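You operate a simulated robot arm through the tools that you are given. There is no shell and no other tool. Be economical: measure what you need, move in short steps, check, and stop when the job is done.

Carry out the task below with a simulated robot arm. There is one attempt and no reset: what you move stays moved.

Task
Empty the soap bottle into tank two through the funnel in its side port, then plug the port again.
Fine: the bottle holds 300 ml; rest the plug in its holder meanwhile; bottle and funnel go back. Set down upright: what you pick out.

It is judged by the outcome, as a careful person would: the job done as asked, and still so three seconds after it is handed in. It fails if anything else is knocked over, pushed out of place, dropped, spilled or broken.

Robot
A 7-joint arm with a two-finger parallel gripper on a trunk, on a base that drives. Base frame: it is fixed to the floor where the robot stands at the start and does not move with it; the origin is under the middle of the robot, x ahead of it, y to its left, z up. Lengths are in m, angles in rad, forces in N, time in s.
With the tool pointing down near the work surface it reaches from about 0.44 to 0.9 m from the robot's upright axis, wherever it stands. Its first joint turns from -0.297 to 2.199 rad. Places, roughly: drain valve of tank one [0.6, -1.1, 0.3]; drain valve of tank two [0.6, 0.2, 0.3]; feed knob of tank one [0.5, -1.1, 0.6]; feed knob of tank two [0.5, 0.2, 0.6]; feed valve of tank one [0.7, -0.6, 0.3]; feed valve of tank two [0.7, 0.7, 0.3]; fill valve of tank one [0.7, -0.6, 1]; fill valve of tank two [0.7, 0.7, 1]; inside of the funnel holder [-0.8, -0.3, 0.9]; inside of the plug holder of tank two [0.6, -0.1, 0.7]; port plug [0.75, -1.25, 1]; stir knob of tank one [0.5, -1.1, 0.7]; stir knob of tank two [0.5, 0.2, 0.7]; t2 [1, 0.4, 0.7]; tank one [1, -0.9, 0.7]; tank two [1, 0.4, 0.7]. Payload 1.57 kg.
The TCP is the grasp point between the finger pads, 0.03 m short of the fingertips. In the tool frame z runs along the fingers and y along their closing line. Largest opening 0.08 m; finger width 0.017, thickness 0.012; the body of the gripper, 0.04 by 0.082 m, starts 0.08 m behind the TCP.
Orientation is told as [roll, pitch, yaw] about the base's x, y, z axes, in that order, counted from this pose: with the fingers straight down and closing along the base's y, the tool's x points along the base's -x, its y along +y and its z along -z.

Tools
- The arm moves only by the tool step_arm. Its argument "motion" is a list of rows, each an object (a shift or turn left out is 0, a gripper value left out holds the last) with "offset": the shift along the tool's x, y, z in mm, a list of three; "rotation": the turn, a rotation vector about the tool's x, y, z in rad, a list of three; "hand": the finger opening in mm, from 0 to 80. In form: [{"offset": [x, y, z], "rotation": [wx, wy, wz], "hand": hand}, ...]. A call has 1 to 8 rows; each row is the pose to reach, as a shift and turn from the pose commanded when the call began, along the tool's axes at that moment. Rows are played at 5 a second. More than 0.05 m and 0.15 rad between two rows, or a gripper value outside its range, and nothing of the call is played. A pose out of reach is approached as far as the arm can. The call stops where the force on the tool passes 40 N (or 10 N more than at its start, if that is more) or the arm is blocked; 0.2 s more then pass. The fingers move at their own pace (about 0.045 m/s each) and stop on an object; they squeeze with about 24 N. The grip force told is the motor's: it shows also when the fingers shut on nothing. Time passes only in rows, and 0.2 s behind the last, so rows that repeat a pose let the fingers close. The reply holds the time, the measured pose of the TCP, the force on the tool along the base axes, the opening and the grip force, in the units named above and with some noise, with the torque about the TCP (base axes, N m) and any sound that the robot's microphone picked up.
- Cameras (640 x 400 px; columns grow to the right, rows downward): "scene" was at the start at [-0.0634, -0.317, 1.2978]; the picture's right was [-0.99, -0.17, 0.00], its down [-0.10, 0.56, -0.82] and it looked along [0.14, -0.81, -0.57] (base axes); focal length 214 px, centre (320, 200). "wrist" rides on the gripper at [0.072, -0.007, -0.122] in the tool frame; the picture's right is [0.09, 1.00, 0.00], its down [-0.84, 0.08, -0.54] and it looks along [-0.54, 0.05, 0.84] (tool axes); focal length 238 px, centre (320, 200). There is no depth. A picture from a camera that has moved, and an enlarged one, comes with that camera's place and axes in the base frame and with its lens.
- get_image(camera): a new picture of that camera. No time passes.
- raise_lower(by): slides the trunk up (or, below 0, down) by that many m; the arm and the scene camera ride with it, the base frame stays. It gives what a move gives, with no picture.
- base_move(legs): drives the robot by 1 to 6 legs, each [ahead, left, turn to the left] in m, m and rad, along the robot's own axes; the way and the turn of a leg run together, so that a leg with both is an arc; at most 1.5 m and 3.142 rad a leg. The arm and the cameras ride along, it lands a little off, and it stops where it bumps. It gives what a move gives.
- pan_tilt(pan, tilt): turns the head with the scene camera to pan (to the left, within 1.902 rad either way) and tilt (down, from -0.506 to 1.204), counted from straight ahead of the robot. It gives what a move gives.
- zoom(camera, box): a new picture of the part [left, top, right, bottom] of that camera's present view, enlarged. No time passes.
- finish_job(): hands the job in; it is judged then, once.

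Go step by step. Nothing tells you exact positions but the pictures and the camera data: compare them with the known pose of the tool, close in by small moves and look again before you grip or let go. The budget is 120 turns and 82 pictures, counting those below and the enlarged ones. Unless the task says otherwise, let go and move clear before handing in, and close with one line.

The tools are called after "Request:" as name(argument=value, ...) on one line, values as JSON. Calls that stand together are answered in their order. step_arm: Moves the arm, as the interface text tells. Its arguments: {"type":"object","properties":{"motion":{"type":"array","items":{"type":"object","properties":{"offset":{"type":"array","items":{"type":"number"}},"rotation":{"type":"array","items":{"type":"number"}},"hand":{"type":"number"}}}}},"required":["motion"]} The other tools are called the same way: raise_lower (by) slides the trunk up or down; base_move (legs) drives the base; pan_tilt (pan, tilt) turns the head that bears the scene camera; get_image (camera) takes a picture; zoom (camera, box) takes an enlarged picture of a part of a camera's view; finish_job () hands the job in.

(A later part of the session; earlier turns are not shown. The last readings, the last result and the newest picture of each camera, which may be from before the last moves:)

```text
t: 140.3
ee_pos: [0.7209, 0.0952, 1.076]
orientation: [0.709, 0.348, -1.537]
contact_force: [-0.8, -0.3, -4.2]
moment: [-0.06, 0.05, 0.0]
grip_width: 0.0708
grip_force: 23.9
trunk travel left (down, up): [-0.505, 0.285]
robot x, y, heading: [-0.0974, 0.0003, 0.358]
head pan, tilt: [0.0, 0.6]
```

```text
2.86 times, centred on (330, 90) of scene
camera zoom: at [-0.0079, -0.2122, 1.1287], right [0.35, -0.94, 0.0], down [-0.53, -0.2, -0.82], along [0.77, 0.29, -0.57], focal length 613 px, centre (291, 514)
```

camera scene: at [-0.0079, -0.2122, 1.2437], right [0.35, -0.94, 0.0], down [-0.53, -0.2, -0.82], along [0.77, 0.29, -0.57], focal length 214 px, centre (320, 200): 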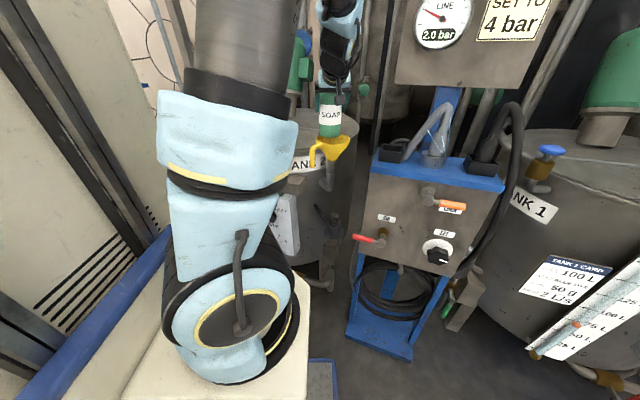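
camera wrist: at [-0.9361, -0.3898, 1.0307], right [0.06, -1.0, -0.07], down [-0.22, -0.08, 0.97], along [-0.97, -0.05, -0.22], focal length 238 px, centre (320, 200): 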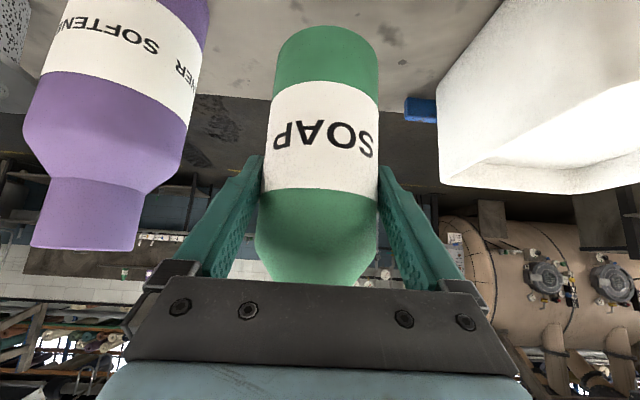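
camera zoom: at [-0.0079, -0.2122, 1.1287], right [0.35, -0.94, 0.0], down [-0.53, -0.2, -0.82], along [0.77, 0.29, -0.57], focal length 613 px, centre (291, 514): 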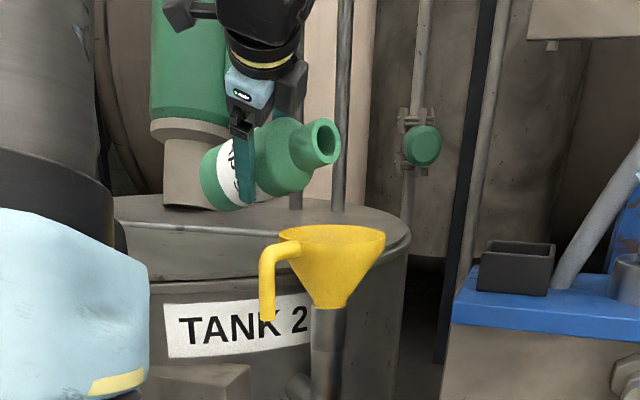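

No flow yet at ~75°. Lower slightly and now raise the pitch, which tilts the bottle further with the mouth held in place.

Request:
raise_lower(by=-0.025)

Request:
step_arm(motion=[{"offset": [3.2, 5.8, -4.1], "rotation": [-0.0873, 0.0488, 0]}, {"offset": [3.2, 5.8, -4.1], "rotation": [-0.0873, 0.0488, 0]}, {"offset": [3.2, 5.8, -4.1], "rotation": [-0.0873, 0.0488, 0]}, {"offset": [3.2, 5.8, -4.1], "rotation": [-0.0873, 0.0488, 0]}, {"offset": [6.3, 11.3, -8.9], "rotation": [-0.1746, 0.0976, 0]}, {"offset": [6.3, 11.3, -8.9], "rotation": [-0.1746, 0.0976, 0]}, {"offset": [6.3, 11.3, -8.9], "rotation": [-0.1746, 0.0976, 0]}, {"offset": [6.3, 11.3, -8.9], "rotation": [-0.1746, 0.0976, 0]}])

Request:
zoom(camera="scene", box=[270, 20, 390, 160])

```text
t: 141.1
ee_pos: [0.7217, 0.0945, 1.0512]
orientation: [0.71, 0.35, -1.536]
contact_force: [-0.1, 0.1, -3.5]
moment: [-0.02, 0.04, 0.02]
grip_width: 0.0709
grip_force: 24.1
trunk travel left (down, up): [-0.48, 0.31]
robot x, y, heading: [-0.0993, 0.0013, 0.361]
head pan, tilt: [0.0, 0.6]
```

```text
t: 142.9
ee_pos: [0.7237, 0.0964, 1.0668]
orientation: [0.914, 0.416, -1.46]
contact_force: [-0.6, -0.2, -3.2]
moment: [-0.04, 0.05, 0.0]
grip_width: 0.0707
grip_force: 23.6
trunk travel left (down, up): [-0.48, 0.31]
robot x, y, heading: [-0.098, 0.0025, 0.357]
head pan, tilt: [0.0, 0.6]
```

```text
2.86 times, centred on (330, 90) of scene
camera zoom: at [-0.0079, -0.2122, 1.1037], right [0.35, -0.94, 0.0], down [-0.53, -0.2, -0.82], along [0.77, 0.29, -0.57], focal length 613 px, centre (291, 514)
```

zoom: 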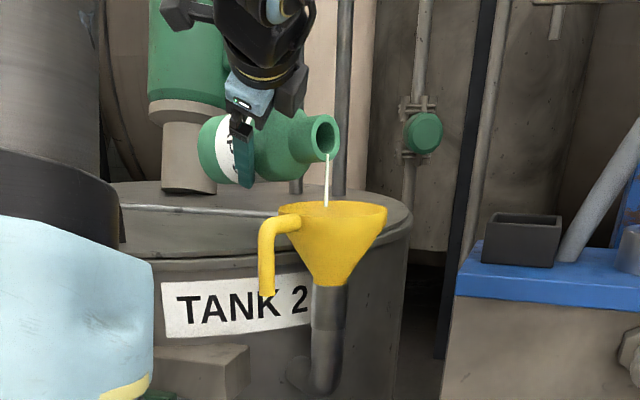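

It is pouring, and the stream lands inside the funnel. I hold and watch the weight.

Request:
step_arm(motion=[{"offset": [0, 0, 0]}, {"offset": [0, 0, 0]}, {"offset": [0, 0, 0]}, {"offset": [0, 0, 0]}, {"offset": [0, 0, 0]}, {"offset": [0, 0, 0]}, {"offset": [0, 0, 0]}, {"offset": [0, 0, 0]}])

Request:
step_arm(motion=[{"offset": [0, 0, 0]}, {"offset": [0, 0, 0]}, {"offset": [0, 0, 0]}, {"offset": [0, 0, 0]}, {"offset": [0, 0, 0]}, {"offset": [0, 0, 0]}, {"offset": [0, 0, 0]}, {"offset": [0, 0, 0]}])

Request:
zoom(camera="scene", box=[290, 30, 370, 110])

```text
t: 144.7
ee_pos: [0.7234, 0.0953, 1.0668]
orientation: [0.914, 0.414, -1.46]
contact_force: [0.0, -0.2, -2.4]
moment: [-0.03, 0.07, 0.0]
grip_width: 0.0706
grip_force: 23.6
trunk travel left (down, up): [-0.48, 0.31]
robot x, y, heading: [-0.0956, 0.0023, 0.36]
head pan, tilt: [0.0, 0.6]
```

```text
t: 146.5
ee_pos: [0.7232, 0.0963, 1.0666]
orientation: [0.915, 0.415, -1.46]
contact_force: [0.6, 0.4, -3.5]
moment: [-0.02, 0.04, 0.0]
grip_width: 0.0707
grip_force: 24.0
trunk travel left (down, up): [-0.48, 0.31]
robot x, y, heading: [-0.101, 0.0047, 0.354]
head pan, tilt: [0.0, 0.6]
```

```text
5.00 times, centred on (330, 70) of scene
camera zoom: at [-0.0079, -0.2122, 1.1037], right [0.35, -0.94, 0.0], down [-0.53, -0.2, -0.82], along [0.77, 0.29, -0.57], focal length 1072 px, centre (270, 850)
```

zoom: 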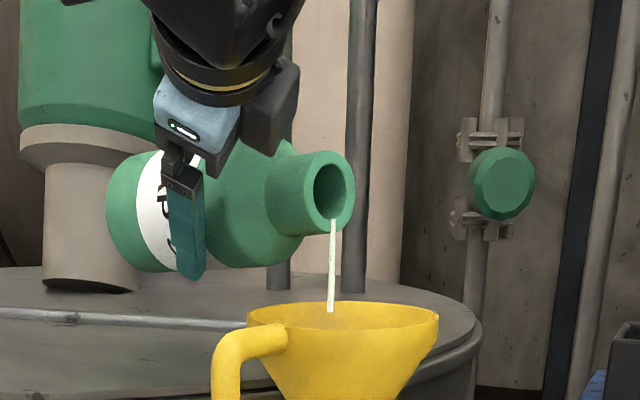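

Steady stream. I wait more, then increase the tilt in small increments.

Request:
step_arm(motion=[{"offset": [0, 0, 0]}, {"offset": [0, 0, 0]}, {"offset": [0, 0, 0]}, {"offset": [0, 0, 0]}, {"offset": [0, 0, 0]}, {"offset": [0, 0, 0]}, {"offset": [0, 0, 0]}, {"offset": [0, 0, 0]}])

Request:
step_arm(motion=[{"offset": [1.6, 2.9, -2], "rotation": [-0.0437, 0.0244, 0]}, {"offset": [3.2, 5.8, -4.1], "rotation": [-0.0873, 0.0488, 0]}, {"offset": [3.2, 5.8, -4.1], "rotation": [-0.0873, 0.0488, 0]}, {"offset": [3.2, 5.8, -4.1], "rotation": [-0.0873, 0.0488, 0]}, {"offset": [3.2, 5.8, -4.1], "rotation": [-0.0873, 0.0488, 0]}, {"offset": [3.2, 5.8, -4.1], "rotation": [-0.0873, 0.0488, 0]}, {"offset": [3.2, 5.8, -4.1], "rotation": [-0.0873, 0.0488, 0]}, {"offset": [3.2, 5.8, -4.1], "rotation": [-0.0873, 0.0488, 0]}])

Request:
step_arm(motion=[{"offset": [0, 0, 0]}, {"offset": [0, 0, 0]}, {"offset": [0, 0, 0]}, {"offset": [0, 0, 0]}, {"offset": [0, 0, 0]}, {"offset": [0, 0, 0]}, {"offset": [0, 0, 0]}, {"offset": [0, 0, 0]}])

Request:
zoom(camera="scene", box=[290, 30, 370, 110])

```text
t: 148.3
ee_pos: [0.7235, 0.0953, 1.0668]
orientation: [0.914, 0.415, -1.461]
contact_force: [-0.6, -0.3, -3.8]
moment: [-0.04, 0.06, 0.0]
grip_width: 0.0708
grip_force: 24.2
trunk travel left (down, up): [-0.48, 0.31]
robot x, y, heading: [-0.0998, 0.0034, 0.358]
head pan, tilt: [0.0, 0.6]
```

```text
t: 150.1
ee_pos: [0.7243, 0.0958, 1.0747]
orientation: [1.02, 0.443, -1.414]
contact_force: [-1.0, 0.2, -2.9]
moment: [-0.01, 0.05, -0.03]
grip_width: 0.0705
grip_force: 24.3
trunk travel left (down, up): [-0.48, 0.31]
robot x, y, heading: [-0.0986, 0.0025, 0.357]
head pan, tilt: [0.0, 0.6]
```

```text
t: 151.9
ee_pos: [0.7241, 0.0959, 1.0752]
orientation: [1.02, 0.443, -1.414]
contact_force: [-0.1, -0.3, -2.2]
moment: [0.0, 0.05, -0.03]
grip_width: 0.0708
grip_force: 23.6
trunk travel left (down, up): [-0.48, 0.31]
robot x, y, heading: [-0.0974, -0.0006, 0.355]
head pan, tilt: [0.0, 0.6]
```

```text
5.00 times, centred on (330, 70) of scene
camera zoom: at [-0.008, -0.2122, 1.1037], right [0.35, -0.94, 0.0], down [-0.53, -0.2, -0.83], along [0.77, 0.29, -0.57], focal length 1072 px, centre (270, 850)
```

zoom: 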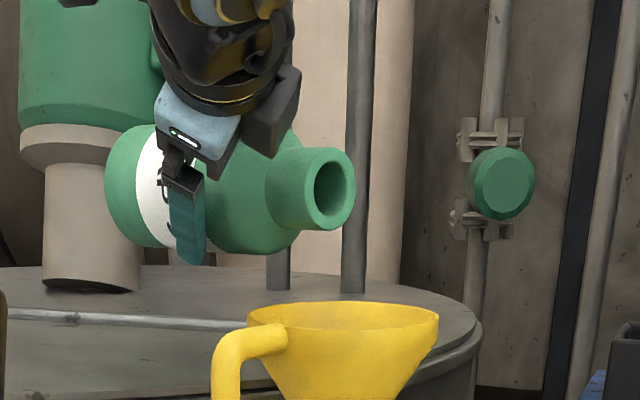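

The stream paused at this angle; more tilt, stepwise.

Request:
step_arm(motion=[{"offset": [1.6, 2.9, -2], "rotation": [-0.0437, 0.0244, 0]}, {"offset": [1.6, 2.9, -2], "rotation": [-0.0437, 0.0244, 0]}, {"offset": [3.2, 5.8, -4.1], "rotation": [-0.0873, 0.0488, 0]}, {"offset": [3.2, 5.8, -4.1], "rotation": [-0.0873, 0.0488, 0]}, {"offset": [3.2, 5.8, -4.1], "rotation": [-0.0873, 0.0488, 0]}, {"offset": [3.2, 5.8, -4.1], "rotation": [-0.0873, 0.0488, 0]}, {"offset": [3.2, 5.8, -4.1], "rotation": [-0.0873, 0.0488, 0]}, {"offset": [3.2, 5.8, -4.1], "rotation": [-0.0873, 0.0488, 0]}])

Request:
step_arm(motion=[{"offset": [1.6, 2.9, -2], "rotation": [-0.0437, 0.0244, 0]}, {"offset": [1.6, 2.9, -2], "rotation": [-0.0437, 0.0244, 0]}, {"offset": [3.2, 5.8, -4.1], "rotation": [-0.0873, 0.0488, 0]}, {"offset": [3.2, 5.8, -4.1], "rotation": [-0.0873, 0.0488, 0]}, {"offset": [3.2, 5.8, -4.1], "rotation": [-0.0873, 0.0488, 0]}, {"offset": [3.2, 5.8, -4.1], "rotation": [-0.0873, 0.0488, 0]}, {"offset": [3.2, 5.8, -4.1], "rotation": [-0.0873, 0.0488, 0]}, {"offset": [3.2, 5.8, -4.1], "rotation": [-0.0873, 0.0488, 0]}])

Request:
zoom(camera="scene", box=[290, 30, 370, 110])

```text
t: 153.7
ee_pos: [0.724, 0.0972, 1.0739]
orientation: [1.088, 0.459, -1.384]
contact_force: [1.1, 0.5, -1.7]
moment: [0.0, 0.03, 0.01]
grip_width: 0.0704
grip_force: 24.0
out of reach, approached as far as the arm can: row 3
trunk travel left (down, up): [-0.48, 0.31]
robot x, y, heading: [-0.0976, 0.0061, 0.361]
head pan, tilt: [0.0, 0.6]
```

```text
t: 155.5
ee_pos: [0.7227, 0.094, 1.0897]
orientation: [1.24, 0.485, -1.317]
contact_force: [-0.1, 0.1, -0.7]
moment: [0.01, 0.02, 0.0]
grip_width: 0.0703
grip_force: 24.1
trunk travel left (down, up): [-0.48, 0.31]
robot x, y, heading: [-0.0945, 0.0019, 0.361]
head pan, tilt: [0.0, 0.6]
```

```text
5.00 times, centred on (330, 70) of scene
camera zoom: at [-0.008, -0.2122, 1.1037], right [0.35, -0.94, 0.0], down [-0.53, -0.2, -0.83], along [0.77, 0.29, -0.56], focal length 1072 px, centre (270, 850)
```

zoom: 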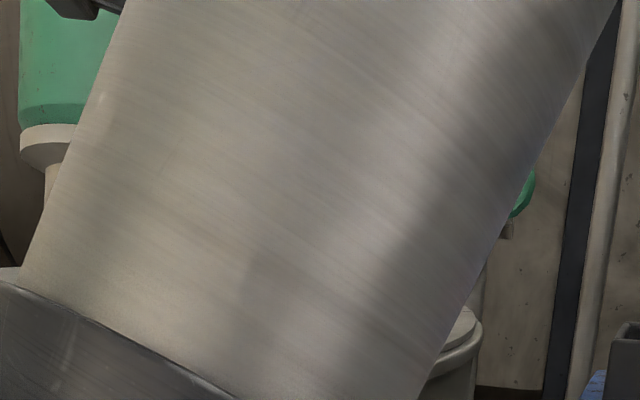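

Weight is down to nearly empty; the elbow has swung in front of the camera. I roll further to drain completely, checking reach.

Request:
step_arm(motion=[{"offset": [-0.4, 7.7, 0], "rotation": [0, 0, 0.1]}, {"offset": [-1.5, 15.4, 0], "rotation": [0, 0, 0.2]}, {"offset": [-3.5, 22.9, 0], "rotation": [0, 0, 0.3]}, {"offset": [-3.5, 22.9, 0], "rotation": [0, 0, 0.3]}, {"offset": [-3.5, 22.9, 0], "rotation": [0, 0, 0.3]}])

Request:
get_image(camera="scene")

```text
t: 156.7
ee_pos: [0.7327, 0.0854, 1.1076]
orientation: [1.16, 0.765, -1.452]
contact_force: [0.2, -0.2, -1.6]
moment: [0.0, -0.01, -0.03]
grip_width: 0.0701
grip_force: 23.7
trunk travel left (down, up): [-0.48, 0.31]
robot x, y, heading: [-0.0998, -0.0019, 0.363]
head pan, tilt: [0.0, 0.6]
```

```text
12 pictures are left
camera scene: at [-0.008, -0.2122, 1.1037], right [0.35, -0.94, 0.0], down [-0.53, -0.2, -0.83], along [0.77, 0.29, -0.56], focal length 214 px, centre (320, 200)
```

scene: 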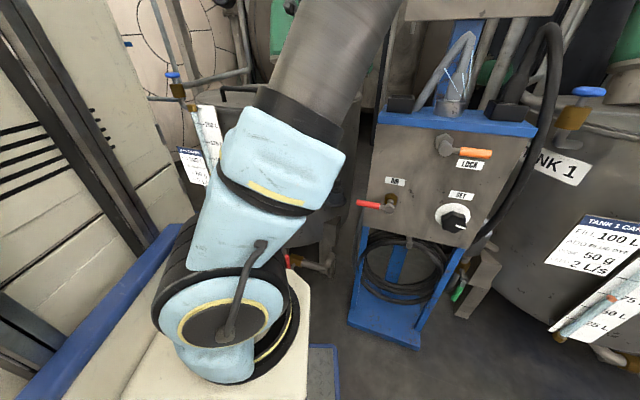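

The arm is leaning right but clear of everything. Continue rolling, then a bit of pitch, and hold to drain.

Request:
step_arm(motion=[{"offset": [-0.4, 7.7, 0], "rotation": [0, 0, 0.1]}, {"offset": [-1.5, 15.4, 0], "rotation": [0, 0, 0.2]}, {"offset": [-3.5, 22.9, 0], "rotation": [0, 0, 0.3]}, {"offset": [-3.5, 22.9, 0], "rotation": [0, 0, 0.3]}])

Request:
step_arm(motion=[{"offset": [6.9, 3.4, -8.8], "rotation": [-0.0535, 0.1074, 0]}, {"offset": [12.9, 6.4, -18.6], "rotation": [-0.107, 0.2148, 0]}, {"offset": [12.9, 6.4, -18.6], "rotation": [-0.107, 0.2148, 0]}, {"offset": [12.9, 6.4, -18.6], "rotation": [-0.107, 0.2148, 0]}])

```text
t: 157.7
ee_pos: [0.7428, 0.0683, 1.1202]
orientation: [0.974, 1.032, -1.685]
contact_force: [0.0, -0.3, -0.2]
moment: [-0.02, 0.04, -0.01]
grip_width: 0.0702
grip_force: 24.6
trunk travel left (down, up): [-0.48, 0.31]
robot x, y, heading: [-0.0961, 0.0011, 0.356]
head pan, tilt: [0.0, 0.6]
```

```text
t: 158.7
ee_pos: [0.732, 0.0631, 1.1387]
orientation: [1.454, 1.106, -1.264]
contact_force: [-0.2, 0.3, -0.8]
moment: [0.04, 0.01, 0.01]
grip_width: 0.0703
grip_force: 24.1
trunk travel left (down, up): [-0.48, 0.31]
robot x, y, heading: [-0.0979, -0.0016, 0.354]
head pan, tilt: [0.0, 0.6]
```

Tilt is now ~126° with the mouth centred on the funnel. One more bit to ~145° to drain the shoulder, and hold.

Request:
step_arm(motion=[{"offset": [-0.4, 7.7, 0], "rotation": [0, 0, 0.1]}, {"offset": [-1.5, 15.4, 0], "rotation": [0, 0, 0.2]}])

Request:
step_arm(motion=[{"offset": [7.4, 2, -9.5], "rotation": [-0.031, 0.116, 0]}, {"offset": [13.8, 3.7, -19.9], "rotation": [-0.062, 0.232, 0]}, {"offset": [13.8, 3.7, -19.9], "rotation": [-0.062, 0.232, 0]}, {"offset": [13.8, 3.7, -19.9], "rotation": [-0.062, 0.232, 0]}, {"offset": [13.8, 3.7, -19.9], "rotation": [-0.062, 0.232, 0]}, {"offset": [13.8, 3.7, -19.9], "rotation": [-0.062, 0.232, 0]}, {"offset": [13.8, 3.7, -19.9], "rotation": [-0.062, 0.232, 0]}, {"offset": [13.8, 3.7, -19.9], "rotation": [-0.062, 0.232, 0]}])

Request:
get_image(camera="scene")

```text
t: 159.3
ee_pos: [0.7372, 0.0497, 1.1461]
orientation: [1.37, 1.304, -1.351]
contact_force: [0.1, 0.6, -0.8]
moment: [-0.01, 0.0, 0.0]
grip_width: 0.0703
grip_force: 23.4
trunk travel left (down, up): [-0.48, 0.31]
robot x, y, heading: [-0.1039, 0.0041, 0.356]
head pan, tilt: [0.0, 0.6]
```

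```text
t: 161.1
ee_pos: [0.7211, 0.0419, 1.1614]
orientation: [2.203, 1.249, -0.549]
contact_force: [-1.0, -0.4, -1.1]
moment: [0.01, 0.02, -0.04]
grip_width: 0.0704
grip_force: 23.9
trunk travel left (down, up): [-0.48, 0.31]
robot x, y, heading: [-0.098, 0.0014, 0.365]
head pan, tilt: [0.0, 0.6]
```

```text
11 pictures are left
camera scene: at [-0.008, -0.2122, 1.1037], right [0.35, -0.94, 0.0], down [-0.53, -0.2, -0.83], along [0.77, 0.29, -0.56], focal length 214 px, centre (320, 200)
```

scene: 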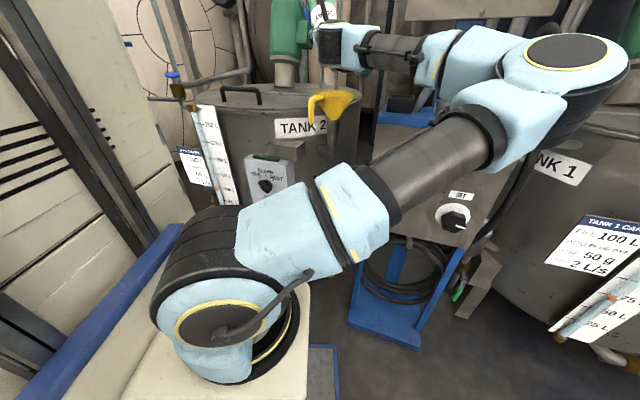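

Bottle is inverted and only its empty weight (~1 N) remains. I hold briefly, then reverse the motions.

Request:
step_arm(motion=[{"offset": [0, 0, 0]}, {"offset": [0, 0, 0]}, {"offset": [0, 0, 0]}, {"offset": [0, 0, 0]}, {"offset": [0, 0, 0]}, {"offset": [-8.4, -2.2, 8.5], "rotation": [0.031, -0.116, 0]}, {"offset": [-17.9, -4.8, 16], "rotation": [0.062, -0.232, 0]}])

Request:
step_arm(motion=[{"offset": [-0.4, -7.7, 0], "rotation": [0, 0, -0.1]}, {"offset": [-1.5, -15.4, 0], "rotation": [0, 0, -0.2]}])

Request:
step_arm(motion=[{"offset": [-7.8, -3.9, 7.8], "rotation": [0.0535, -0.1074, 0]}, {"offset": [-16.5, -8.2, 14.7], "rotation": [0.107, -0.2148, 0]}])

Request:
step_arm(motion=[{"offset": [-0.4, -7.7, 0], "rotation": [0, 0, -0.1]}, {"offset": [-1.5, -15.4, 0], "rotation": [0, 0, -0.2]}, {"offset": [-3.5, -22.9, 0], "rotation": [0, 0, -0.3]}, {"offset": [-6.1, -30.1, 0], "rotation": [0, 0, -0.4]}, {"offset": [-9.5, -37.1, 0], "rotation": [0, 0, -0.5]}, {"offset": [-13.5, -43.7, 0], "rotation": [0, 0, -0.6]}])

Request:
raise_lower(by=0.15)

```text
t: 162.7
ee_pos: [0.7376, 0.0495, 1.1446]
orientation: [1.364, 1.306, -1.362]
contact_force: [-0.1, 0.5, -0.9]
moment: [0.01, 0.02, 0.02]
grip_width: 0.0702
grip_force: 24.1
trunk travel left (down, up): [-0.48, 0.31]
robot x, y, heading: [-0.0986, 0.0019, 0.36]
head pan, tilt: [0.0, 0.6]
```

```text
t: 163.3
ee_pos: [0.732, 0.0631, 1.1387]
orientation: [1.453, 1.106, -1.265]
contact_force: [0.0, 0.2, -0.7]
moment: [-0.01, 0.02, 0.02]
grip_width: 0.0701
grip_force: 24.3
trunk travel left (down, up): [-0.48, 0.31]
robot x, y, heading: [-0.0997, 0.0052, 0.358]
head pan, tilt: [0.0, 0.6]
```

```text
t: 163.9
ee_pos: [0.7443, 0.068, 1.1208]
orientation: [0.976, 1.03, -1.686]
contact_force: [0.3, -1.3, -1.6]
moment: [0.04, 0.01, 0.08]
grip_width: 0.0704
grip_force: 24.4
trunk travel left (down, up): [-0.48, 0.31]
robot x, y, heading: [-0.1006, 0.0029, 0.353]
head pan, tilt: [0.0, 0.6]
```

```text
t: 165.3
ee_pos: [0.7217, 0.0959, 1.0905]
orientation: [1.239, 0.483, -1.316]
contact_force: [-1.1, -0.8, 0.0]
moment: [0.0, 0.0, -0.01]
grip_width: 0.0702
grip_force: 24.5
trunk travel left (down, up): [-0.48, 0.31]
robot x, y, heading: [-0.1009, 0.0006, 0.358]
head pan, tilt: [0.0, 0.6]
```

```text
t: 167.0
ee_pos: [0.723, 0.0954, 1.24]
orientation: [1.239, 0.487, -1.319]
contact_force: [0.1, -1.0, -0.9]
moment: [-0.02, 0.03, 0.0]
grip_width: 0.0699
grip_force: 24.4
trunk travel left (down, up): [-0.63, 0.16]
robot x, y, heading: [-0.0962, -0.0005, 0.361]
head pan, tilt: [0.0, 0.6]
```

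Request:
step_arm(motion=[{"offset": [-4.3, -7.7, 4.2], "rotation": [0.109, -0.061, 0]}, {"offset": [-8.9, -16, 7.3], "rotation": [0.218, -0.122, 0]}, {"offset": [-13.8, -24.7, 9.4], "rotation": [0.327, -0.183, 0]}, {"offset": [-19, -34, 10.4], "rotation": [0.4365, -0.244, 0]}])

Request:
step_arm(motion=[{"offset": [-0.7, -10, 0], "rotation": [0, 0, -0.13]}, {"offset": [-2.6, -19.9, 0], "rotation": [0, 0, -0.26]}, {"offset": [-5.8, -29.4, 0], "rotation": [0, 0, -0.39]}, {"offset": [-10.2, -38.5, 0], "rotation": [0, 0, -0.52]}, {"offset": [-15.8, -46.8, 0], "rotation": [0, 0, -0.65]}, {"offset": [-22.4, -54.4, 0], "rotation": [0, 0, -0.78]}, {"offset": [-29.9, -61.1, 0], "rotation": [0, 0, -0.91]}, {"offset": [-38.2, -66.7, 0], "rotation": [0, 0, -1.04]}])

Request:
step_arm(motion=[{"offset": [-0.7, -10, 0], "rotation": [0, 0, -0.13]}, {"offset": [-2.6, -19.9, 0], "rotation": [0, 0, -0.26]}, {"offset": [-5.8, -29.4, 0], "rotation": [0, 0, -0.39]}, {"offset": [-10.2, -38.5, 0], "rotation": [0, 0, -0.52]}, {"offset": [-15.8, -46.8, 0], "rotation": [0, 0, -0.65]}, {"offset": [-22.4, -54.4, 0], "rotation": [0, 0, -0.78]}, {"offset": [-29.9, -61.1, 0], "rotation": [0, 0, -0.91]}, {"offset": [-38.2, -66.7, 0], "rotation": [0, 0, -1.04]}])

```text
t: 168.0
ee_pos: [0.7207, 0.0931, 1.2021]
orientation: [0.71, 0.348, -1.538]
contact_force: [-0.7, -2.0, 0.0]
moment: [0.09, -0.01, 0.08]
grip_width: 0.0701
grip_force: 24.0
out of reach, approached as far as the arm can: row 2
trunk travel left (down, up): [-0.63, 0.16]
robot x, y, heading: [-0.0997, 0.0008, 0.358]
head pan, tilt: [0.0, 0.6]
```

```text
t: 169.8
ee_pos: [0.6708, 0.0724, 1.1463]
orientation: [0.704, -0.366, -0.76]
contact_force: [-0.9, -0.2, -0.7]
moment: [0.0, -0.01, -0.02]
grip_width: 0.07
grip_force: 24.1
trunk travel left (down, up): [-0.63, 0.16]
robot x, y, heading: [-0.098, -0.003, 0.361]
head pan, tilt: [0.0, 0.6]
```

```text
t: 171.6
ee_pos: [0.6747, -0.0011, 1.1174]
orientation: [-0.003, -0.778, 0.415]
contact_force: [0.2, 0.2, -0.5]
moment: [-0.03, -0.02, -0.03]
grip_width: 0.0703
grip_force: 24.2
trunk travel left (down, up): [-0.63, 0.16]
robot x, y, heading: [-0.0991, -0.0005, 0.359]
head pan, tilt: [0.0, 0.6]
```

Upright again. Raise, move the bottle back to the left, check the funnel with one picture, then drive to the bench.

Request:
raise_lower(by=0.128)

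Request:
step_arm(motion=[{"offset": [-2, 45, 2]}, {"offset": [-4, 90, 4]}, {"offset": [-6, 135, 6]}, {"offset": [-8, 180, 8]}, {"offset": [-9, 222, 9]}])

Request:
zoom(camera="scene", box=[240, 60, 420, 300])

Request:
base_move(legs=[[0, 0, -3.1], [0, 0, -0.459], [0, 0.49, 0], [0.117, 0, 0]])

```text
t: 173.2
ee_pos: [0.675, -0.0001, 1.246]
orientation: [0.0, -0.777, 0.413]
contact_force: [0.5, 0.0, -0.8]
moment: [0.03, 0.0, 0.0]
grip_width: 0.0701
grip_force: 24.4
trunk travel left (down, up): [-0.758, 0.032]
robot x, y, heading: [-0.0976, -0.0025, 0.358]
head pan, tilt: [0.0, 0.6]
```

```text
t: 174.4
ee_pos: [0.5974, 0.2058, 1.2481]
orientation: [-0.002, -0.777, 0.413]
contact_force: [-0.6, -1.2, -0.4]
moment: [0.01, 0.0, 0.06]
grip_width: 0.0698
grip_force: 24.6
trunk travel left (down, up): [-0.758, 0.032]
robot x, y, heading: [-0.0998, 0.0018, 0.358]
head pan, tilt: [0.0, 0.6]
```

```text
1.67 times, centred on (330, 180) of scene
camera zoom: at [-0.008, -0.2127, 1.3816], right [0.35, -0.94, 0.0], down [-0.53, -0.2, -0.83], along [0.77, 0.29, -0.56], focal length 358 px, centre (303, 233)
```

zoom: 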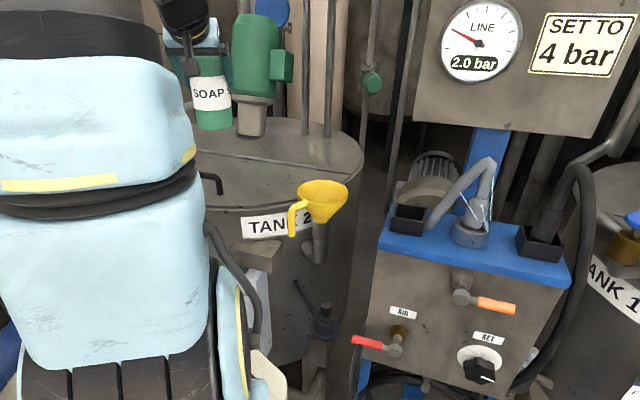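

```text
t: 186.7
ee_pos: [-0.9677, -0.3781, 1.2466]
orientation: [0.001, -0.778, 3.122]
contact_force: [-0.2, 0.3, -0.7]
moment: [-0.01, -0.01, -0.01]
grip_width: 0.0701
grip_force: 23.8
trunk travel left (down, up): [-0.758, 0.032]
robot x, y, heading: [-0.2502, -0.4849, 3.065]
head pan, tilt: [0.0, 0.6]
```

The funnel and tank are clean. I position the bottle over its original spot and lower by the trunk to about 15 mm above the bench.

Request:
step_arm(motion=[{"offset": [0, 21, 0]}, {"offset": [-25, 21, 25]}, {"offset": [-50, 21, 49]}, {"offset": [-73, 21, 72]}])

Request:
raise_lower(by=-0.285)

Request:
get_image(camera="wrist")

```text
t: 187.7
ee_pos: [-1.0717, -0.3962, 1.2478]
orientation: [-0.001, -0.779, 3.12]
contact_force: [0.9, 0.0, -0.8]
moment: [-0.01, 0.0, 0.04]
grip_width: 0.07
grip_force: 23.8
trunk travel left (down, up): [-0.758, 0.032]
robot x, y, heading: [-0.2542, -0.4814, 3.062]
head pan, tilt: [0.0, 0.6]
```

```text
t: 190.6
ee_pos: [-1.0709, -0.3965, 0.9634]
orientation: [0.0, -0.779, 3.121]
contact_force: [0.3, -0.1, 0.0]
moment: [-0.01, 0.0, 0.0]
grip_width: 0.0701
grip_force: 23.9
trunk travel left (down, up): [-0.473, 0.317]
robot x, y, heading: [-0.2497, -0.4793, 3.064]
head pan, tilt: [0.0, 0.6]
```

```text
9 pictures are left
camera wrist: at [-0.9334, -0.3923, 0.9997], right [0.04, -1.0, -0.06], down [-0.22, -0.07, 0.97], along [-0.98, -0.03, -0.22], focal length 238 px, centre (320, 200)
```

wrist: 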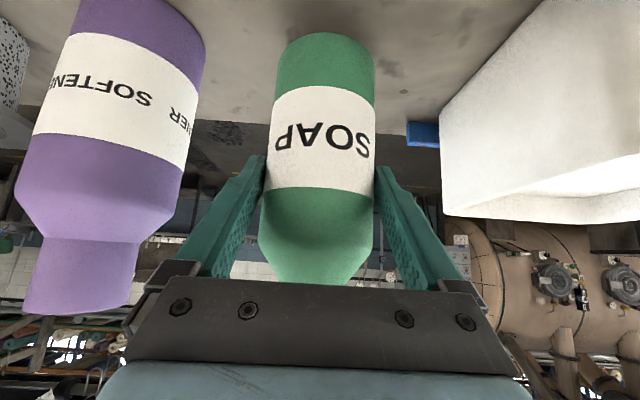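

Position matches. Lowering gently until contact.

Request:
step_arm(motion=[{"offset": [7, 0, 7.1]}, {"offset": [10, 0, 10.1]}, {"offset": [11.5, 0, 11.6]}, {"offset": [12.5, 0, 12.7]}, {"offset": [13.3, 0, 13.5]}])

```text
t: 191.8
ee_pos: [-1.0705, -0.397, 0.9471]
orientation: [0.002, -0.785, 3.12]
contact_force: [1.3, 1.6, 13.1]
moment: [-0.15, 0.27, -0.05]
grip_width: 0.0698
grip_force: 24.0
trunk travel left (down, up): [-0.473, 0.317]
robot x, y, heading: [-0.2527, -0.485, 3.062]
head pan, tilt: [0.0, 0.6]
```

Contact. Ease slightly, open fully, and retreat straight back.

Request:
step_arm(motion=[{"offset": [-0.7, 0, -0.7]}, {"offset": [-0.7, 0, -0.7], "hand": 80}, {"offset": [-0.7, 0, -0.7], "hand": 80}, {"offset": [13, 0, -15], "hand": 80}, {"offset": [34, 0, -36], "hand": 80}, {"offset": [62, 0, -64], "hand": 80}, {"offset": [91, 0, -92], "hand": 80}])

Request:
get_image(camera="wrist")

```text
t: 193.4
ee_pos: [-0.942, -0.3984, 0.9461]
orientation: [0.0, -0.78, 3.119]
contact_force: [0.2, -0.2, -0.1]
moment: [-0.03, 0.0, -0.02]
grip_width: 0.0801
grip_force: 0.1
trunk travel left (down, up): [-0.473, 0.317]
robot x, y, heading: [-0.2496, -0.4832, 3.067]
head pan, tilt: [0.0, 0.6]
```

```text
8 pictures are left
camera wrist: at [-0.8043, -0.394, 0.9836], right [0.04, -1.0, -0.06], down [-0.22, -0.07, 0.97], along [-0.98, -0.03, -0.22], focal length 238 px, centre (320, 200)
```

wrist: 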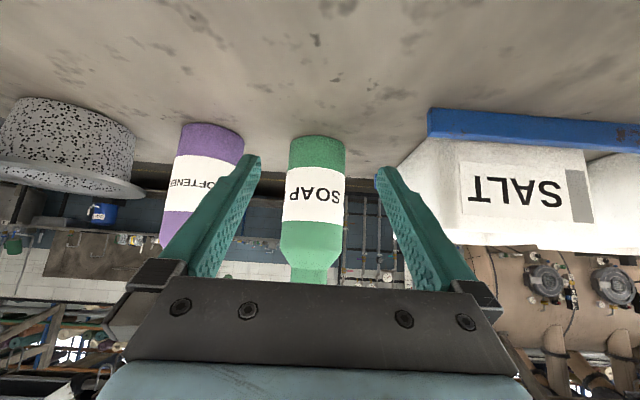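

Bottle stands upright in its place. I raise, swing the tool back to vertical, and return for the funnel.

Request:
raise_lower(by=0.202)

Request:
step_arm(motion=[{"offset": [18, 0, -17.5], "rotation": [0, 0.13, 0], "hand": 60}, {"offset": [36, 0, -35], "rotation": [0, 0.26, 0], "hand": 60}, {"offset": [54, 0, -52], "rotation": [0, 0.39, 0], "hand": 60}, {"offset": [72, 0, -70], "rotation": [0, 0.52, 0], "hand": 60}, {"offset": [90, 0, -88], "rotation": [0, 0.65, 0], "hand": 60}, {"offset": [107, 0, -105], "rotation": [0, 0.78, 0], "hand": 60}])

Request:
base_move(legs=[[-0.112, 0, 0], [0, -0.5, 0], [0, 0, 3.1], [0, 0, 0.448]])

Request:
pan_tilt(pan=0.0, tilt=0.5)

```text
t: 195.6
ee_pos: [-0.9422, -0.3983, 1.1487]
orientation: [0.0, -0.779, 3.12]
contact_force: [-0.5, 0.8, 0.0]
moment: [0.01, -0.04, 0.01]
grip_width: 0.08
grip_force: 0.1
trunk travel left (down, up): [-0.675, 0.115]
robot x, y, heading: [-0.2471, -0.4822, 3.066]
head pan, tilt: [0.0, 0.6]
```

```text
t: 197.0
ee_pos: [-0.7907, -0.401, 1.1474]
orientation: [0.0, 0.004, 3.121]
contact_force: [-0.3, -0.5, -0.6]
moment: [-0.01, -0.02, -0.02]
grip_width: 0.0602
grip_force: 0.1
trunk travel left (down, up): [-0.675, 0.115]
robot x, y, heading: [-0.2532, -0.4851, 3.063]
head pan, tilt: [0.0, 0.6]
```

```text
t: 209.3
ee_pos: [0.4249, 0.1543, 1.1476]
orientation: [-0.002, 0.001, 0.414]
contact_force: [0.5, -0.1, -0.8]
moment: [0.0, 0.01, 0.01]
grip_width: 0.06
grip_force: 0.1
trunk travel left (down, up): [-0.675, 0.115]
robot x, y, heading: [-0.0999, 0.0043, 0.358]
head pan, tilt: [0.0, 0.6]
```

```text
t: 210.0
ee_pos: [0.4238, 0.1545, 1.1477]
orientation: [0.001, 0.002, 0.413]
contact_force: [0.5, -1.0, -0.2]
moment: [0.03, -0.01, -0.01]
grip_width: 0.0599
grip_force: 0.0
trunk travel left (down, up): [-0.675, 0.115]
robot x, y, heading: [-0.0992, 0.003, 0.359]
head pan, tilt: [0.0, 0.499]
```

Request:
step_arm(motion=[{"offset": [-14.3, -23.9, 0], "rotation": [0, 0, 0.116]}, {"offset": [-28.6, -47.8, 0], "rotation": [0, 0, 0.232]}, {"offset": [-42.9, -71.7, 0], "rotation": [0, 0, 0.348]}, {"offset": [-57.2, -95.5, 0], "rotation": [0, 0, 0.465]}, {"offset": [-71.5, -119.4, 0], "rotation": [0, 0, 0.581]}, {"offset": [-85.8, -143.3, 0], "rotation": [0, 0, 0.697]}, {"offset": [-100.1, -167.2, 0], "rotation": [0, 0, 0.813]}, {"offset": [-100.1, -167.2, 45], "rotation": [0, 0, 0.813]}])

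Request:
get_image(camera="wrist")

```text
t: 211.8
ee_pos: [0.5846, 0.0409, 1.1012]
orientation: [-0.001, 0.001, -0.403]
contact_force: [-0.6, -0.4, 0.5]
moment: [-0.03, 0.02, 0.01]
grip_width: 0.06
grip_force: 0.0
trunk travel left (down, up): [-0.675, 0.115]
robot x, y, heading: [-0.102, 0.002, 0.353]
head pan, tilt: [0.0, 0.499]
```

```text
7 pictures are left
camera wrist: at [0.5159, 0.0637, 1.2233], right [0.3, 0.95, 0.0], down [0.8, -0.26, 0.54], along [0.52, -0.17, -0.84], focal length 238 px, centre (320, 200)
```

wrist: 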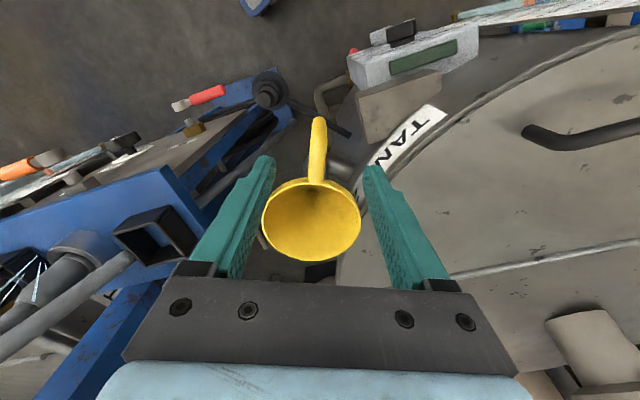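

Handle aligned exactly as before. Descend, close, and lift straight up.

Request:
step_arm(motion=[{"offset": [0, 0, 45]}, {"offset": [0, 0, 90]}, {"offset": [0, 0, 123]}, {"offset": [0, 0, 123], "hand": 10}, {"offset": [0, 0, 123], "hand": 10}, {"offset": [0, 0, 123], "hand": 10}, {"offset": [0, 0, 123], "hand": 10}])

Request:
step_arm(motion=[{"offset": [0, 0, -8]}, {"offset": [0, 0, -20]}, {"offset": [0, 0, -35]}, {"offset": [0, 0, -55]}, {"offset": [0, 0, -90]}, {"offset": [0, 0, -135]}, {"offset": [0, 0, -175]}])

Request:
zoom(camera="scene", box=[250, 100, 390, 240])

```text
t: 213.4
ee_pos: [0.5862, 0.0428, 0.978]
orientation: [-0.002, 0.002, -0.399]
contact_force: [0.8, 0.6, 0.0]
moment: [0.06, 0.1, -0.03]
grip_width: 0.0168
grip_force: 24.3
trunk travel left (down, up): [-0.675, 0.115]
robot x, y, heading: [-0.0981, 0.0004, 0.357]
head pan, tilt: [0.0, 0.499]
```

```text
t: 215.0
ee_pos: [0.5829, 0.0414, 1.1553]
orientation: [-0.002, 0.002, -0.401]
contact_force: [0.3, -0.7, -1.3]
moment: [0.02, 0.12, 0.02]
grip_width: 0.0167
grip_force: 23.6
trunk travel left (down, up): [-0.675, 0.115]
robot x, y, heading: [-0.0969, 0.0004, 0.356]
head pan, tilt: [0.0, 0.499]
```

```text
2.86 times, centred on (320, 170) of scene
camera zoom: at [-0.0077, -0.2105, 1.3077], right [0.35, -0.94, 0.0], down [-0.45, -0.17, -0.88], along [0.82, 0.31, -0.48], focal length 613 px, centre (320, 286)
```

zoom: 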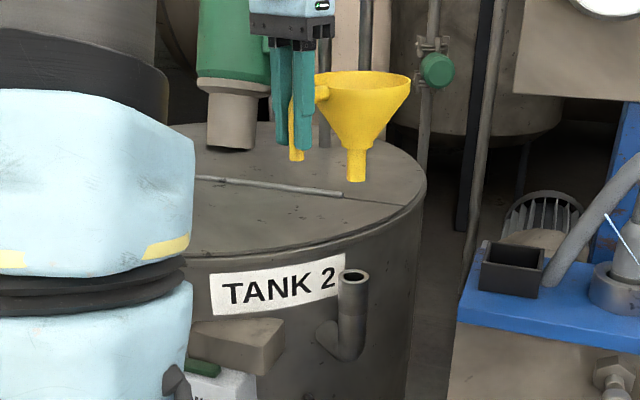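

Funnel out cleanly. I retract while re-yawing the tool and drive to the bench's funnel holder.

Request:
step_arm(motion=[{"offset": [16, 0, -5.6], "rotation": [0, 0, -0.1425]}, {"offset": [32, 0, -11], "rotation": [0, 0, -0.285]}, {"offset": [48, 0, -17], "rotation": [0, 0, -0.4275]}, {"offset": [64, 0, -22], "rotation": [0, 0, -0.57]}, {"offset": [80, 0, -28], "rotation": [0, 0, -0.7125]}, {"offset": [96, 0, -34], "rotation": [0, 0, -0.855]}, {"offset": [112, 0, -39], "rotation": [0, 0, -0.9975]}, {"offset": [128, 0, -45], "rotation": [0, 0, -1.14]}])

Request:
base_move(legs=[[0, 0, -3.1], [0, 0, -0.435], [0, 0.457, 0], [0.078, 0, 0]])

Request:
pan_tilt(pan=0.0, tilt=0.7)

```text
t: 216.8
ee_pos: [0.4658, 0.0912, 1.2]
orientation: [0.0, 0.002, 0.742]
contact_force: [0.1, -0.7, -1.4]
moment: [-0.06, 0.12, -0.01]
grip_width: 0.0167
grip_force: 23.8
trunk travel left (down, up): [-0.675, 0.115]
robot x, y, heading: [-0.099, 0.0042, 0.358]
head pan, tilt: [0.0, 0.499]
```

```text
t: 228.8
ee_pos: [-0.7526, -0.3172, 1.1994]
orientation: [0.0, 0.001, -2.801]
contact_force: [0.0, 0.2, -0.6]
moment: [0.03, -0.13, 0.02]
grip_width: 0.0167
grip_force: 23.9
trunk travel left (down, up): [-0.675, 0.115]
robot x, y, heading: [-0.1928, -0.4554, 3.104]
head pan, tilt: [0.0, 0.499]
```

```text
t: 229.5
ee_pos: [-0.7519, -0.3175, 1.1995]
orientation: [0.0, 0.001, -2.801]
contact_force: [0.3, 0.2, -0.5]
moment: [0.02, -0.1, -0.01]
grip_width: 0.0167
grip_force: 23.8
trunk travel left (down, up): [-0.675, 0.115]
robot x, y, heading: [-0.1956, -0.4578, 3.093]
head pan, tilt: [0.0, 0.7]
```

Request:
step_arm(motion=[{"offset": [22.5, -19.4, 0]}, {"offset": [22.5, -19.4, 45]}, {"offset": [22.5, -19.4, 90]}, {"offset": [22.5, -19.4, 130]}, {"offset": [22.5, -19.4, 140]}])

Request:
zoom(camera="scene", box=[250, 90, 330, 190])

```text
t: 230.7
ee_pos: [-0.7355, -0.2924, 1.0592]
orientation: [-0.001, 0.002, -2.8]
contact_force: [-0.6, -0.2, -1.5]
moment: [0.02, -0.08, 0.01]
grip_width: 0.0164
grip_force: 24.0
trunk travel left (down, up): [-0.675, 0.115]
robot x, y, heading: [-0.1964, -0.4536, 3.093]
head pan, tilt: [0.0, 0.7]
```

```text
4.00 times, centred on (290, 140) of scene
camera zoom: at [-0.1892, -0.2256, 1.2901], right [0.04, 1.0, 0.0], down [0.64, -0.03, -0.77], along [-0.76, 0.03, -0.64], focal length 858 px, centre (440, 440)
```

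zoom: 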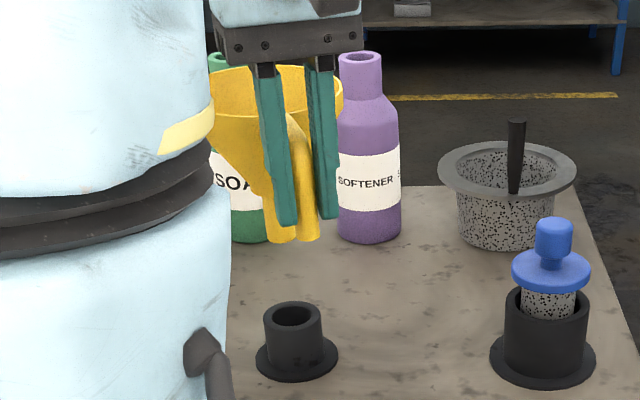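

Stem and holder hole agree within a couple of mm. Lowering carefully with force watch.

Request:
step_arm(motion=[{"offset": [0, 0, 30]}, {"offset": [0, 0, 55]}, {"offset": [0, 0, 66]}, {"offset": [0, 0, 72]}, {"offset": [0, 0, 77]}, {"offset": [0, 0, 81]}])

```text
t: 232.1
ee_pos: [-0.7381, -0.2931, 0.9781]
orientation: [-0.002, 0.003, -2.801]
contact_force: [0.9, 0.5, -1.6]
moment: [0.02, -0.12, -0.02]
grip_width: 0.0168
grip_force: 24.2
trunk travel left (down, up): [-0.675, 0.115]
robot x, y, heading: [-0.1989, -0.4522, 3.103]
head pan, tilt: [0.0, 0.7]
```

No contact, so the stem is inside the holder. Continue to the seat.

Request:
step_arm(motion=[{"offset": [0, 0, 10]}, {"offset": [0, 0, 20]}, {"offset": [0, 0, 27]}, {"offset": [0, 0, 31]}, {"offset": [0, 0, 33]}])

```text
t: 233.3
ee_pos: [-0.7376, -0.2928, 0.9455]
orientation: [0.001, 0.001, -2.803]
contact_force: [0.0, -0.1, -1.0]
moment: [0.04, -0.11, 0.01]
grip_width: 0.0167
grip_force: 23.8
trunk travel left (down, up): [-0.675, 0.115]
robot x, y, heading: [-0.1966, -0.4521, 3.099]
head pan, tilt: [0.0, 0.7]
```

Request:
step_arm(motion=[{"offset": [0, 0, 1.5]}, {"offset": [0, 0, 3]}, {"offset": [0, 0, 4]}])

```text
t: 234.1
ee_pos: [-0.7355, -0.2912, 0.9442]
orientation: [0.001, 0.001, -2.805]
contact_force: [5.4, 2.1, 12.5]
moment: [-0.23, 0.7, -0.03]
grip_width: 0.0167
grip_force: 24.5
trunk travel left (down, up): [-0.675, 0.115]
robot x, y, heading: [-0.1952, -0.4554, 3.102]
head pan, tilt: [0.0, 0.7]
```

Seated. Release and rise, then a quick check.

Request:
step_arm(motion=[{"offset": [0, 0, -2]}, {"offset": [0, 0, -2], "hand": 30}, {"offset": [0, 0, -2], "hand": 45}, {"offset": [0, 0, -30], "hand": 45}, {"offset": [0, 0, -75], "hand": 45}, {"offset": [0, 0, -120], "hand": 60}, {"offset": [0, 0, -165], "hand": 60}, {"offset": [0, 0, -210], "hand": 60}])

Request:
get_image(camera="wrist")

```text
t: 235.9
ee_pos: [-0.7371, -0.2915, 1.1525]
orientation: [0.002, 0.003, -2.8]
contact_force: [-1.0, -0.5, -0.7]
moment: [-0.01, -0.01, 0.02]
grip_width: 0.0602
grip_force: 0.0
trunk travel left (down, up): [-0.675, 0.115]
robot x, y, heading: [-0.1937, -0.4525, 3.1]
head pan, tilt: [0.0, 0.7]
```

```text
4 pictures are left
camera wrist: at [-0.6719, -0.2609, 1.2757], right [0.42, -0.91, 0.0], down [-0.77, -0.35, 0.54], along [-0.49, -0.23, -0.84], focal length 238 px, centre (320, 200)
```

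wrist: 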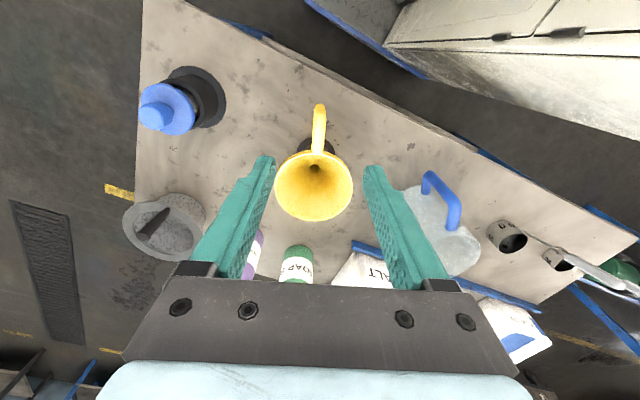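

Funnel is back in its holder, bottle upright behind. Now to the plug: drive back to the tank with a heading that keeps the port visible.

Request:
base_move(legs=[[-0.0765, 0, 0], [0, -0.457, 0], [0, 0, 3.1], [0, 0, 0.33]])

Request:
pan_tilt(pan=0.0, tilt=0.5)

```text
t: 247.6
ee_pos: [0.4652, 0.0085, 1.1529]
orientation: [0.0, 0.003, 0.66]
contact_force: [0.2, 1.0, 1.4]
moment: [0.0, -0.01, 0.0]
grip_width: 0.0599
grip_force: 0.1
trunk travel left (down, up): [-0.675, 0.115]
robot x, y, heading: [-0.1013, -0.0072, 0.277]
head pan, tilt: [0.0, 0.7]
```

```text
t: 248.3
ee_pos: [0.4627, 0.0088, 1.1526]
orientation: [0.0, 0.0, 0.659]
contact_force: [-0.1, -0.5, -0.4]
moment: [0.03, -0.01, -0.01]
grip_width: 0.06
grip_force: 0.0
trunk travel left (down, up): [-0.675, 0.115]
robot x, y, heading: [-0.0997, -0.0078, 0.278]
head pan, tilt: [0.0, 0.499]
```

Request:
step_arm(motion=[{"offset": [-9, -27, 0], "rotation": [0, 0, 0.141]}, {"offset": [-18, -54.5, 0], "rotation": [0, 0, 0.282]}, {"offset": [-27, -82, 0], "rotation": [0, 0, 0.422]}, {"offset": [-35.8, -109, 0], "rotation": [0, 0, 0.563]}, {"offset": [-35.8, -109, 45], "rotation": [0, 0, 0.563]}, {"offset": [-35.8, -109, 90], "rotation": [0, 0, 0.563]}, {"offset": [-35.8, -109, 135], "rotation": [0, 0, 0.563]}, {"offset": [-35.8, -109, 180], "rotation": [0, 0, 0.563]}])

Request:
step_arm(motion=[{"offset": [0, 0, 45]}, {"offset": [0, 0, 75]}])

Request:
get_image(camera="wrist")

```text
t: 250.1
ee_pos: [0.5588, -0.0546, 0.9712]
orientation: [0.0, 0.002, 0.096]
contact_force: [-1.2, 0.7, 1.2]
moment: [-0.01, -0.03, 0.0]
grip_width: 0.0601
grip_force: 0.0
trunk travel left (down, up): [-0.675, 0.115]
robot x, y, heading: [-0.1051, -0.0058, 0.278]
head pan, tilt: [0.0, 0.499]
```

```text
t: 250.7
ee_pos: [0.5592, -0.055, 0.8952]
orientation: [0.001, -0.001, 0.095]
contact_force: [-1.0, 0.5, 0.2]
moment: [-0.02, -0.02, 0.04]
grip_width: 0.0603
grip_force: 0.0
trunk travel left (down, up): [-0.675, 0.115]
robot x, y, heading: [-0.1024, -0.0052, 0.283]
head pan, tilt: [0.0, 0.499]
```

```text
3 pictures are left
camera wrist: at [0.489, -0.068, 1.0171], right [-0.19, 0.98, 0.0], down [0.83, 0.16, 0.54], along [0.53, 0.1, -0.84], focal length 238 px, centre (320, 200)
```

wrist: 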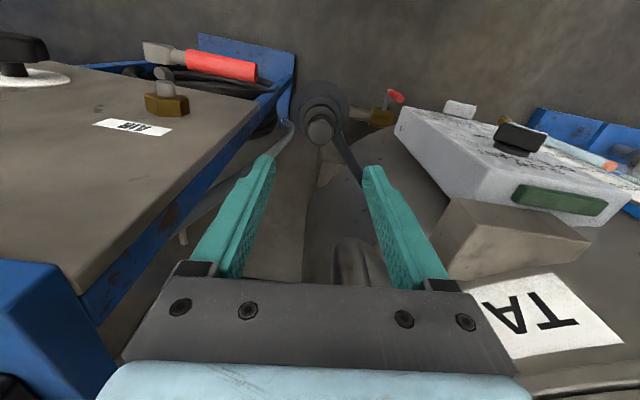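

Plug is upright in its holder, centred under the tool. Descend to the earlier grip height, close, and lift.

Request:
step_arm(motion=[{"offset": [0, 0, 40]}, {"offset": [0, 0, 75]}, {"offset": [0, 0, 95]}, {"offset": [0, 0, 105]}, {"offset": [0, 0, 105], "hand": 15}, {"offset": [0, 0, 105], "hand": 15}, {"offset": [0, 0, 105], "hand": 15}, {"offset": [0, 0, 105], "hand": 15}])

Request:
step_arm(motion=[{"offset": [0, 0, -10]}, {"offset": [0, 0, -25]}, {"offset": [0, 0, -50]}, {"offset": [0, 0, -90]}, {"offset": [0, 0, -135]}, {"offset": [0, 0, -180]}, {"offset": [0, 0, -225]}, {"offset": [0, 0, -265]}])

```text
t: 252.5
ee_pos: [0.5581, -0.0554, 0.7902]
orientation: [0.001, 0.0, 0.097]
contact_force: [-0.6, 0.4, -0.6]
moment: [0.01, 0.01, 0.02]
grip_width: 0.0262
grip_force: 23.8
trunk travel left (down, up): [-0.675, 0.115]
robot x, y, heading: [-0.101, -0.0062, 0.279]
head pan, tilt: [0.0, 0.499]
```

```text
t: 254.3
ee_pos: [0.5574, -0.0554, 1.0567]
orientation: [0.001, 0.002, 0.098]
contact_force: [0.6, 1.1, -0.2]
moment: [-0.03, 0.02, 0.0]
grip_width: 0.0265
grip_force: 24.0
trunk travel left (down, up): [-0.675, 0.115]
robot x, y, heading: [-0.1033, -0.0064, 0.281]
head pan, tilt: [0.0, 0.499]
```

Plug lifted. Move above the port with the spigot ~1–2 cm above the mouth and check alignment closely.

Request:
step_arm(motion=[{"offset": [-42, 14, 0]}, {"offset": [-84, 28, 0]}, {"offset": [-126.7, 42.7, 0]}, {"offset": [-126.7, 42.7, 15]}, {"offset": [-126.7, 42.7, 25]}])

Request:
zoom(camera="scene", box=[290, 160, 340, 210])

```text
t: 255.5
ee_pos: [0.6804, 0.0014, 1.0313]
orientation: [0.0, 0.003, 0.099]
contact_force: [-0.5, -0.3, -0.6]
moment: [0.01, -0.05, -0.02]
grip_width: 0.0266
grip_force: 24.1
trunk travel left (down, up): [-0.675, 0.115]
robot x, y, heading: [-0.1017, -0.0077, 0.276]
head pan, tilt: [0.0, 0.499]
```

```text
8.00 times, centred on (315, 185) of scene
camera zoom: at [-0.0275, -0.2253, 1.3078], right [0.27, -0.96, 0.0], down [-0.46, -0.13, -0.88], along [0.84, 0.24, -0.48], focal length 1716 px, centre (360, 320)
```

zoom: 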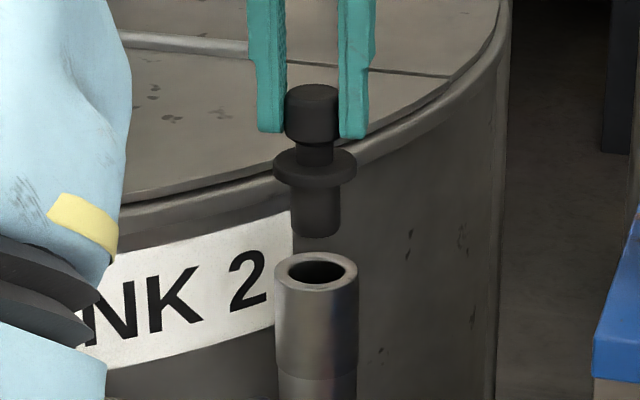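

Laterally perfect (315.5 vs 316). Descend slowly and watch for contact.

Request:
step_arm(motion=[{"offset": [0, 0, 12]}, {"offset": [0, 0, 18]}, {"offset": [0, 0, 21]}, {"offset": [0, 0, 24]}, {"offset": [0, 0, 26]}])

```text
t: 256.7
ee_pos: [0.6807, -0.0003, 1.0058]
orientation: [-0.001, 0.003, 0.097]
contact_force: [-0.7, -0.3, -0.8]
moment: [0.0, -0.02, 0.04]
grip_width: 0.0264
grip_force: 23.9
trunk travel left (down, up): [-0.675, 0.115]
robot x, y, heading: [-0.1042, -0.0091, 0.278]
head pan, tilt: [0.0, 0.499]
```

No contact; the spigot is entering. Continue down toward the seat.

Request:
step_arm(motion=[{"offset": [0, 0, 5]}, {"offset": [0, 0, 10]}, {"offset": [0, 0, 15]}, {"offset": [0, 0, 19]}, {"offset": [0, 0, 22]}])

```text
t: 257.9
ee_pos: [0.6803, -0.0005, 0.9843]
orientation: [0.0, 0.003, 0.097]
contact_force: [0.4, -0.5, -0.6]
moment: [-0.01, 0.02, 0.01]
grip_width: 0.0266
grip_force: 23.8
trunk travel left (down, up): [-0.675, 0.115]
robot x, y, heading: [-0.1033, -0.0083, 0.277]
head pan, tilt: [0.0, 0.499]
```

Request:
step_arm(motion=[{"offset": [0, 0, 1]}, {"offset": [0, 0, 2]}, {"offset": [0, 0, 3]}])

```text
t: 258.7
ee_pos: [0.6815, -0.0, 0.9816]
orientation: [0.001, 0.0, 0.098]
contact_force: [-1.1, 0.8, -0.5]
moment: [0.01, 0.02, 0.0]
grip_width: 0.0261
grip_force: 23.9
trunk travel left (down, up): [-0.675, 0.115]
robot x, y, heading: [-0.0992, -0.0066, 0.278]
head pan, tilt: [0.0, 0.499]
```

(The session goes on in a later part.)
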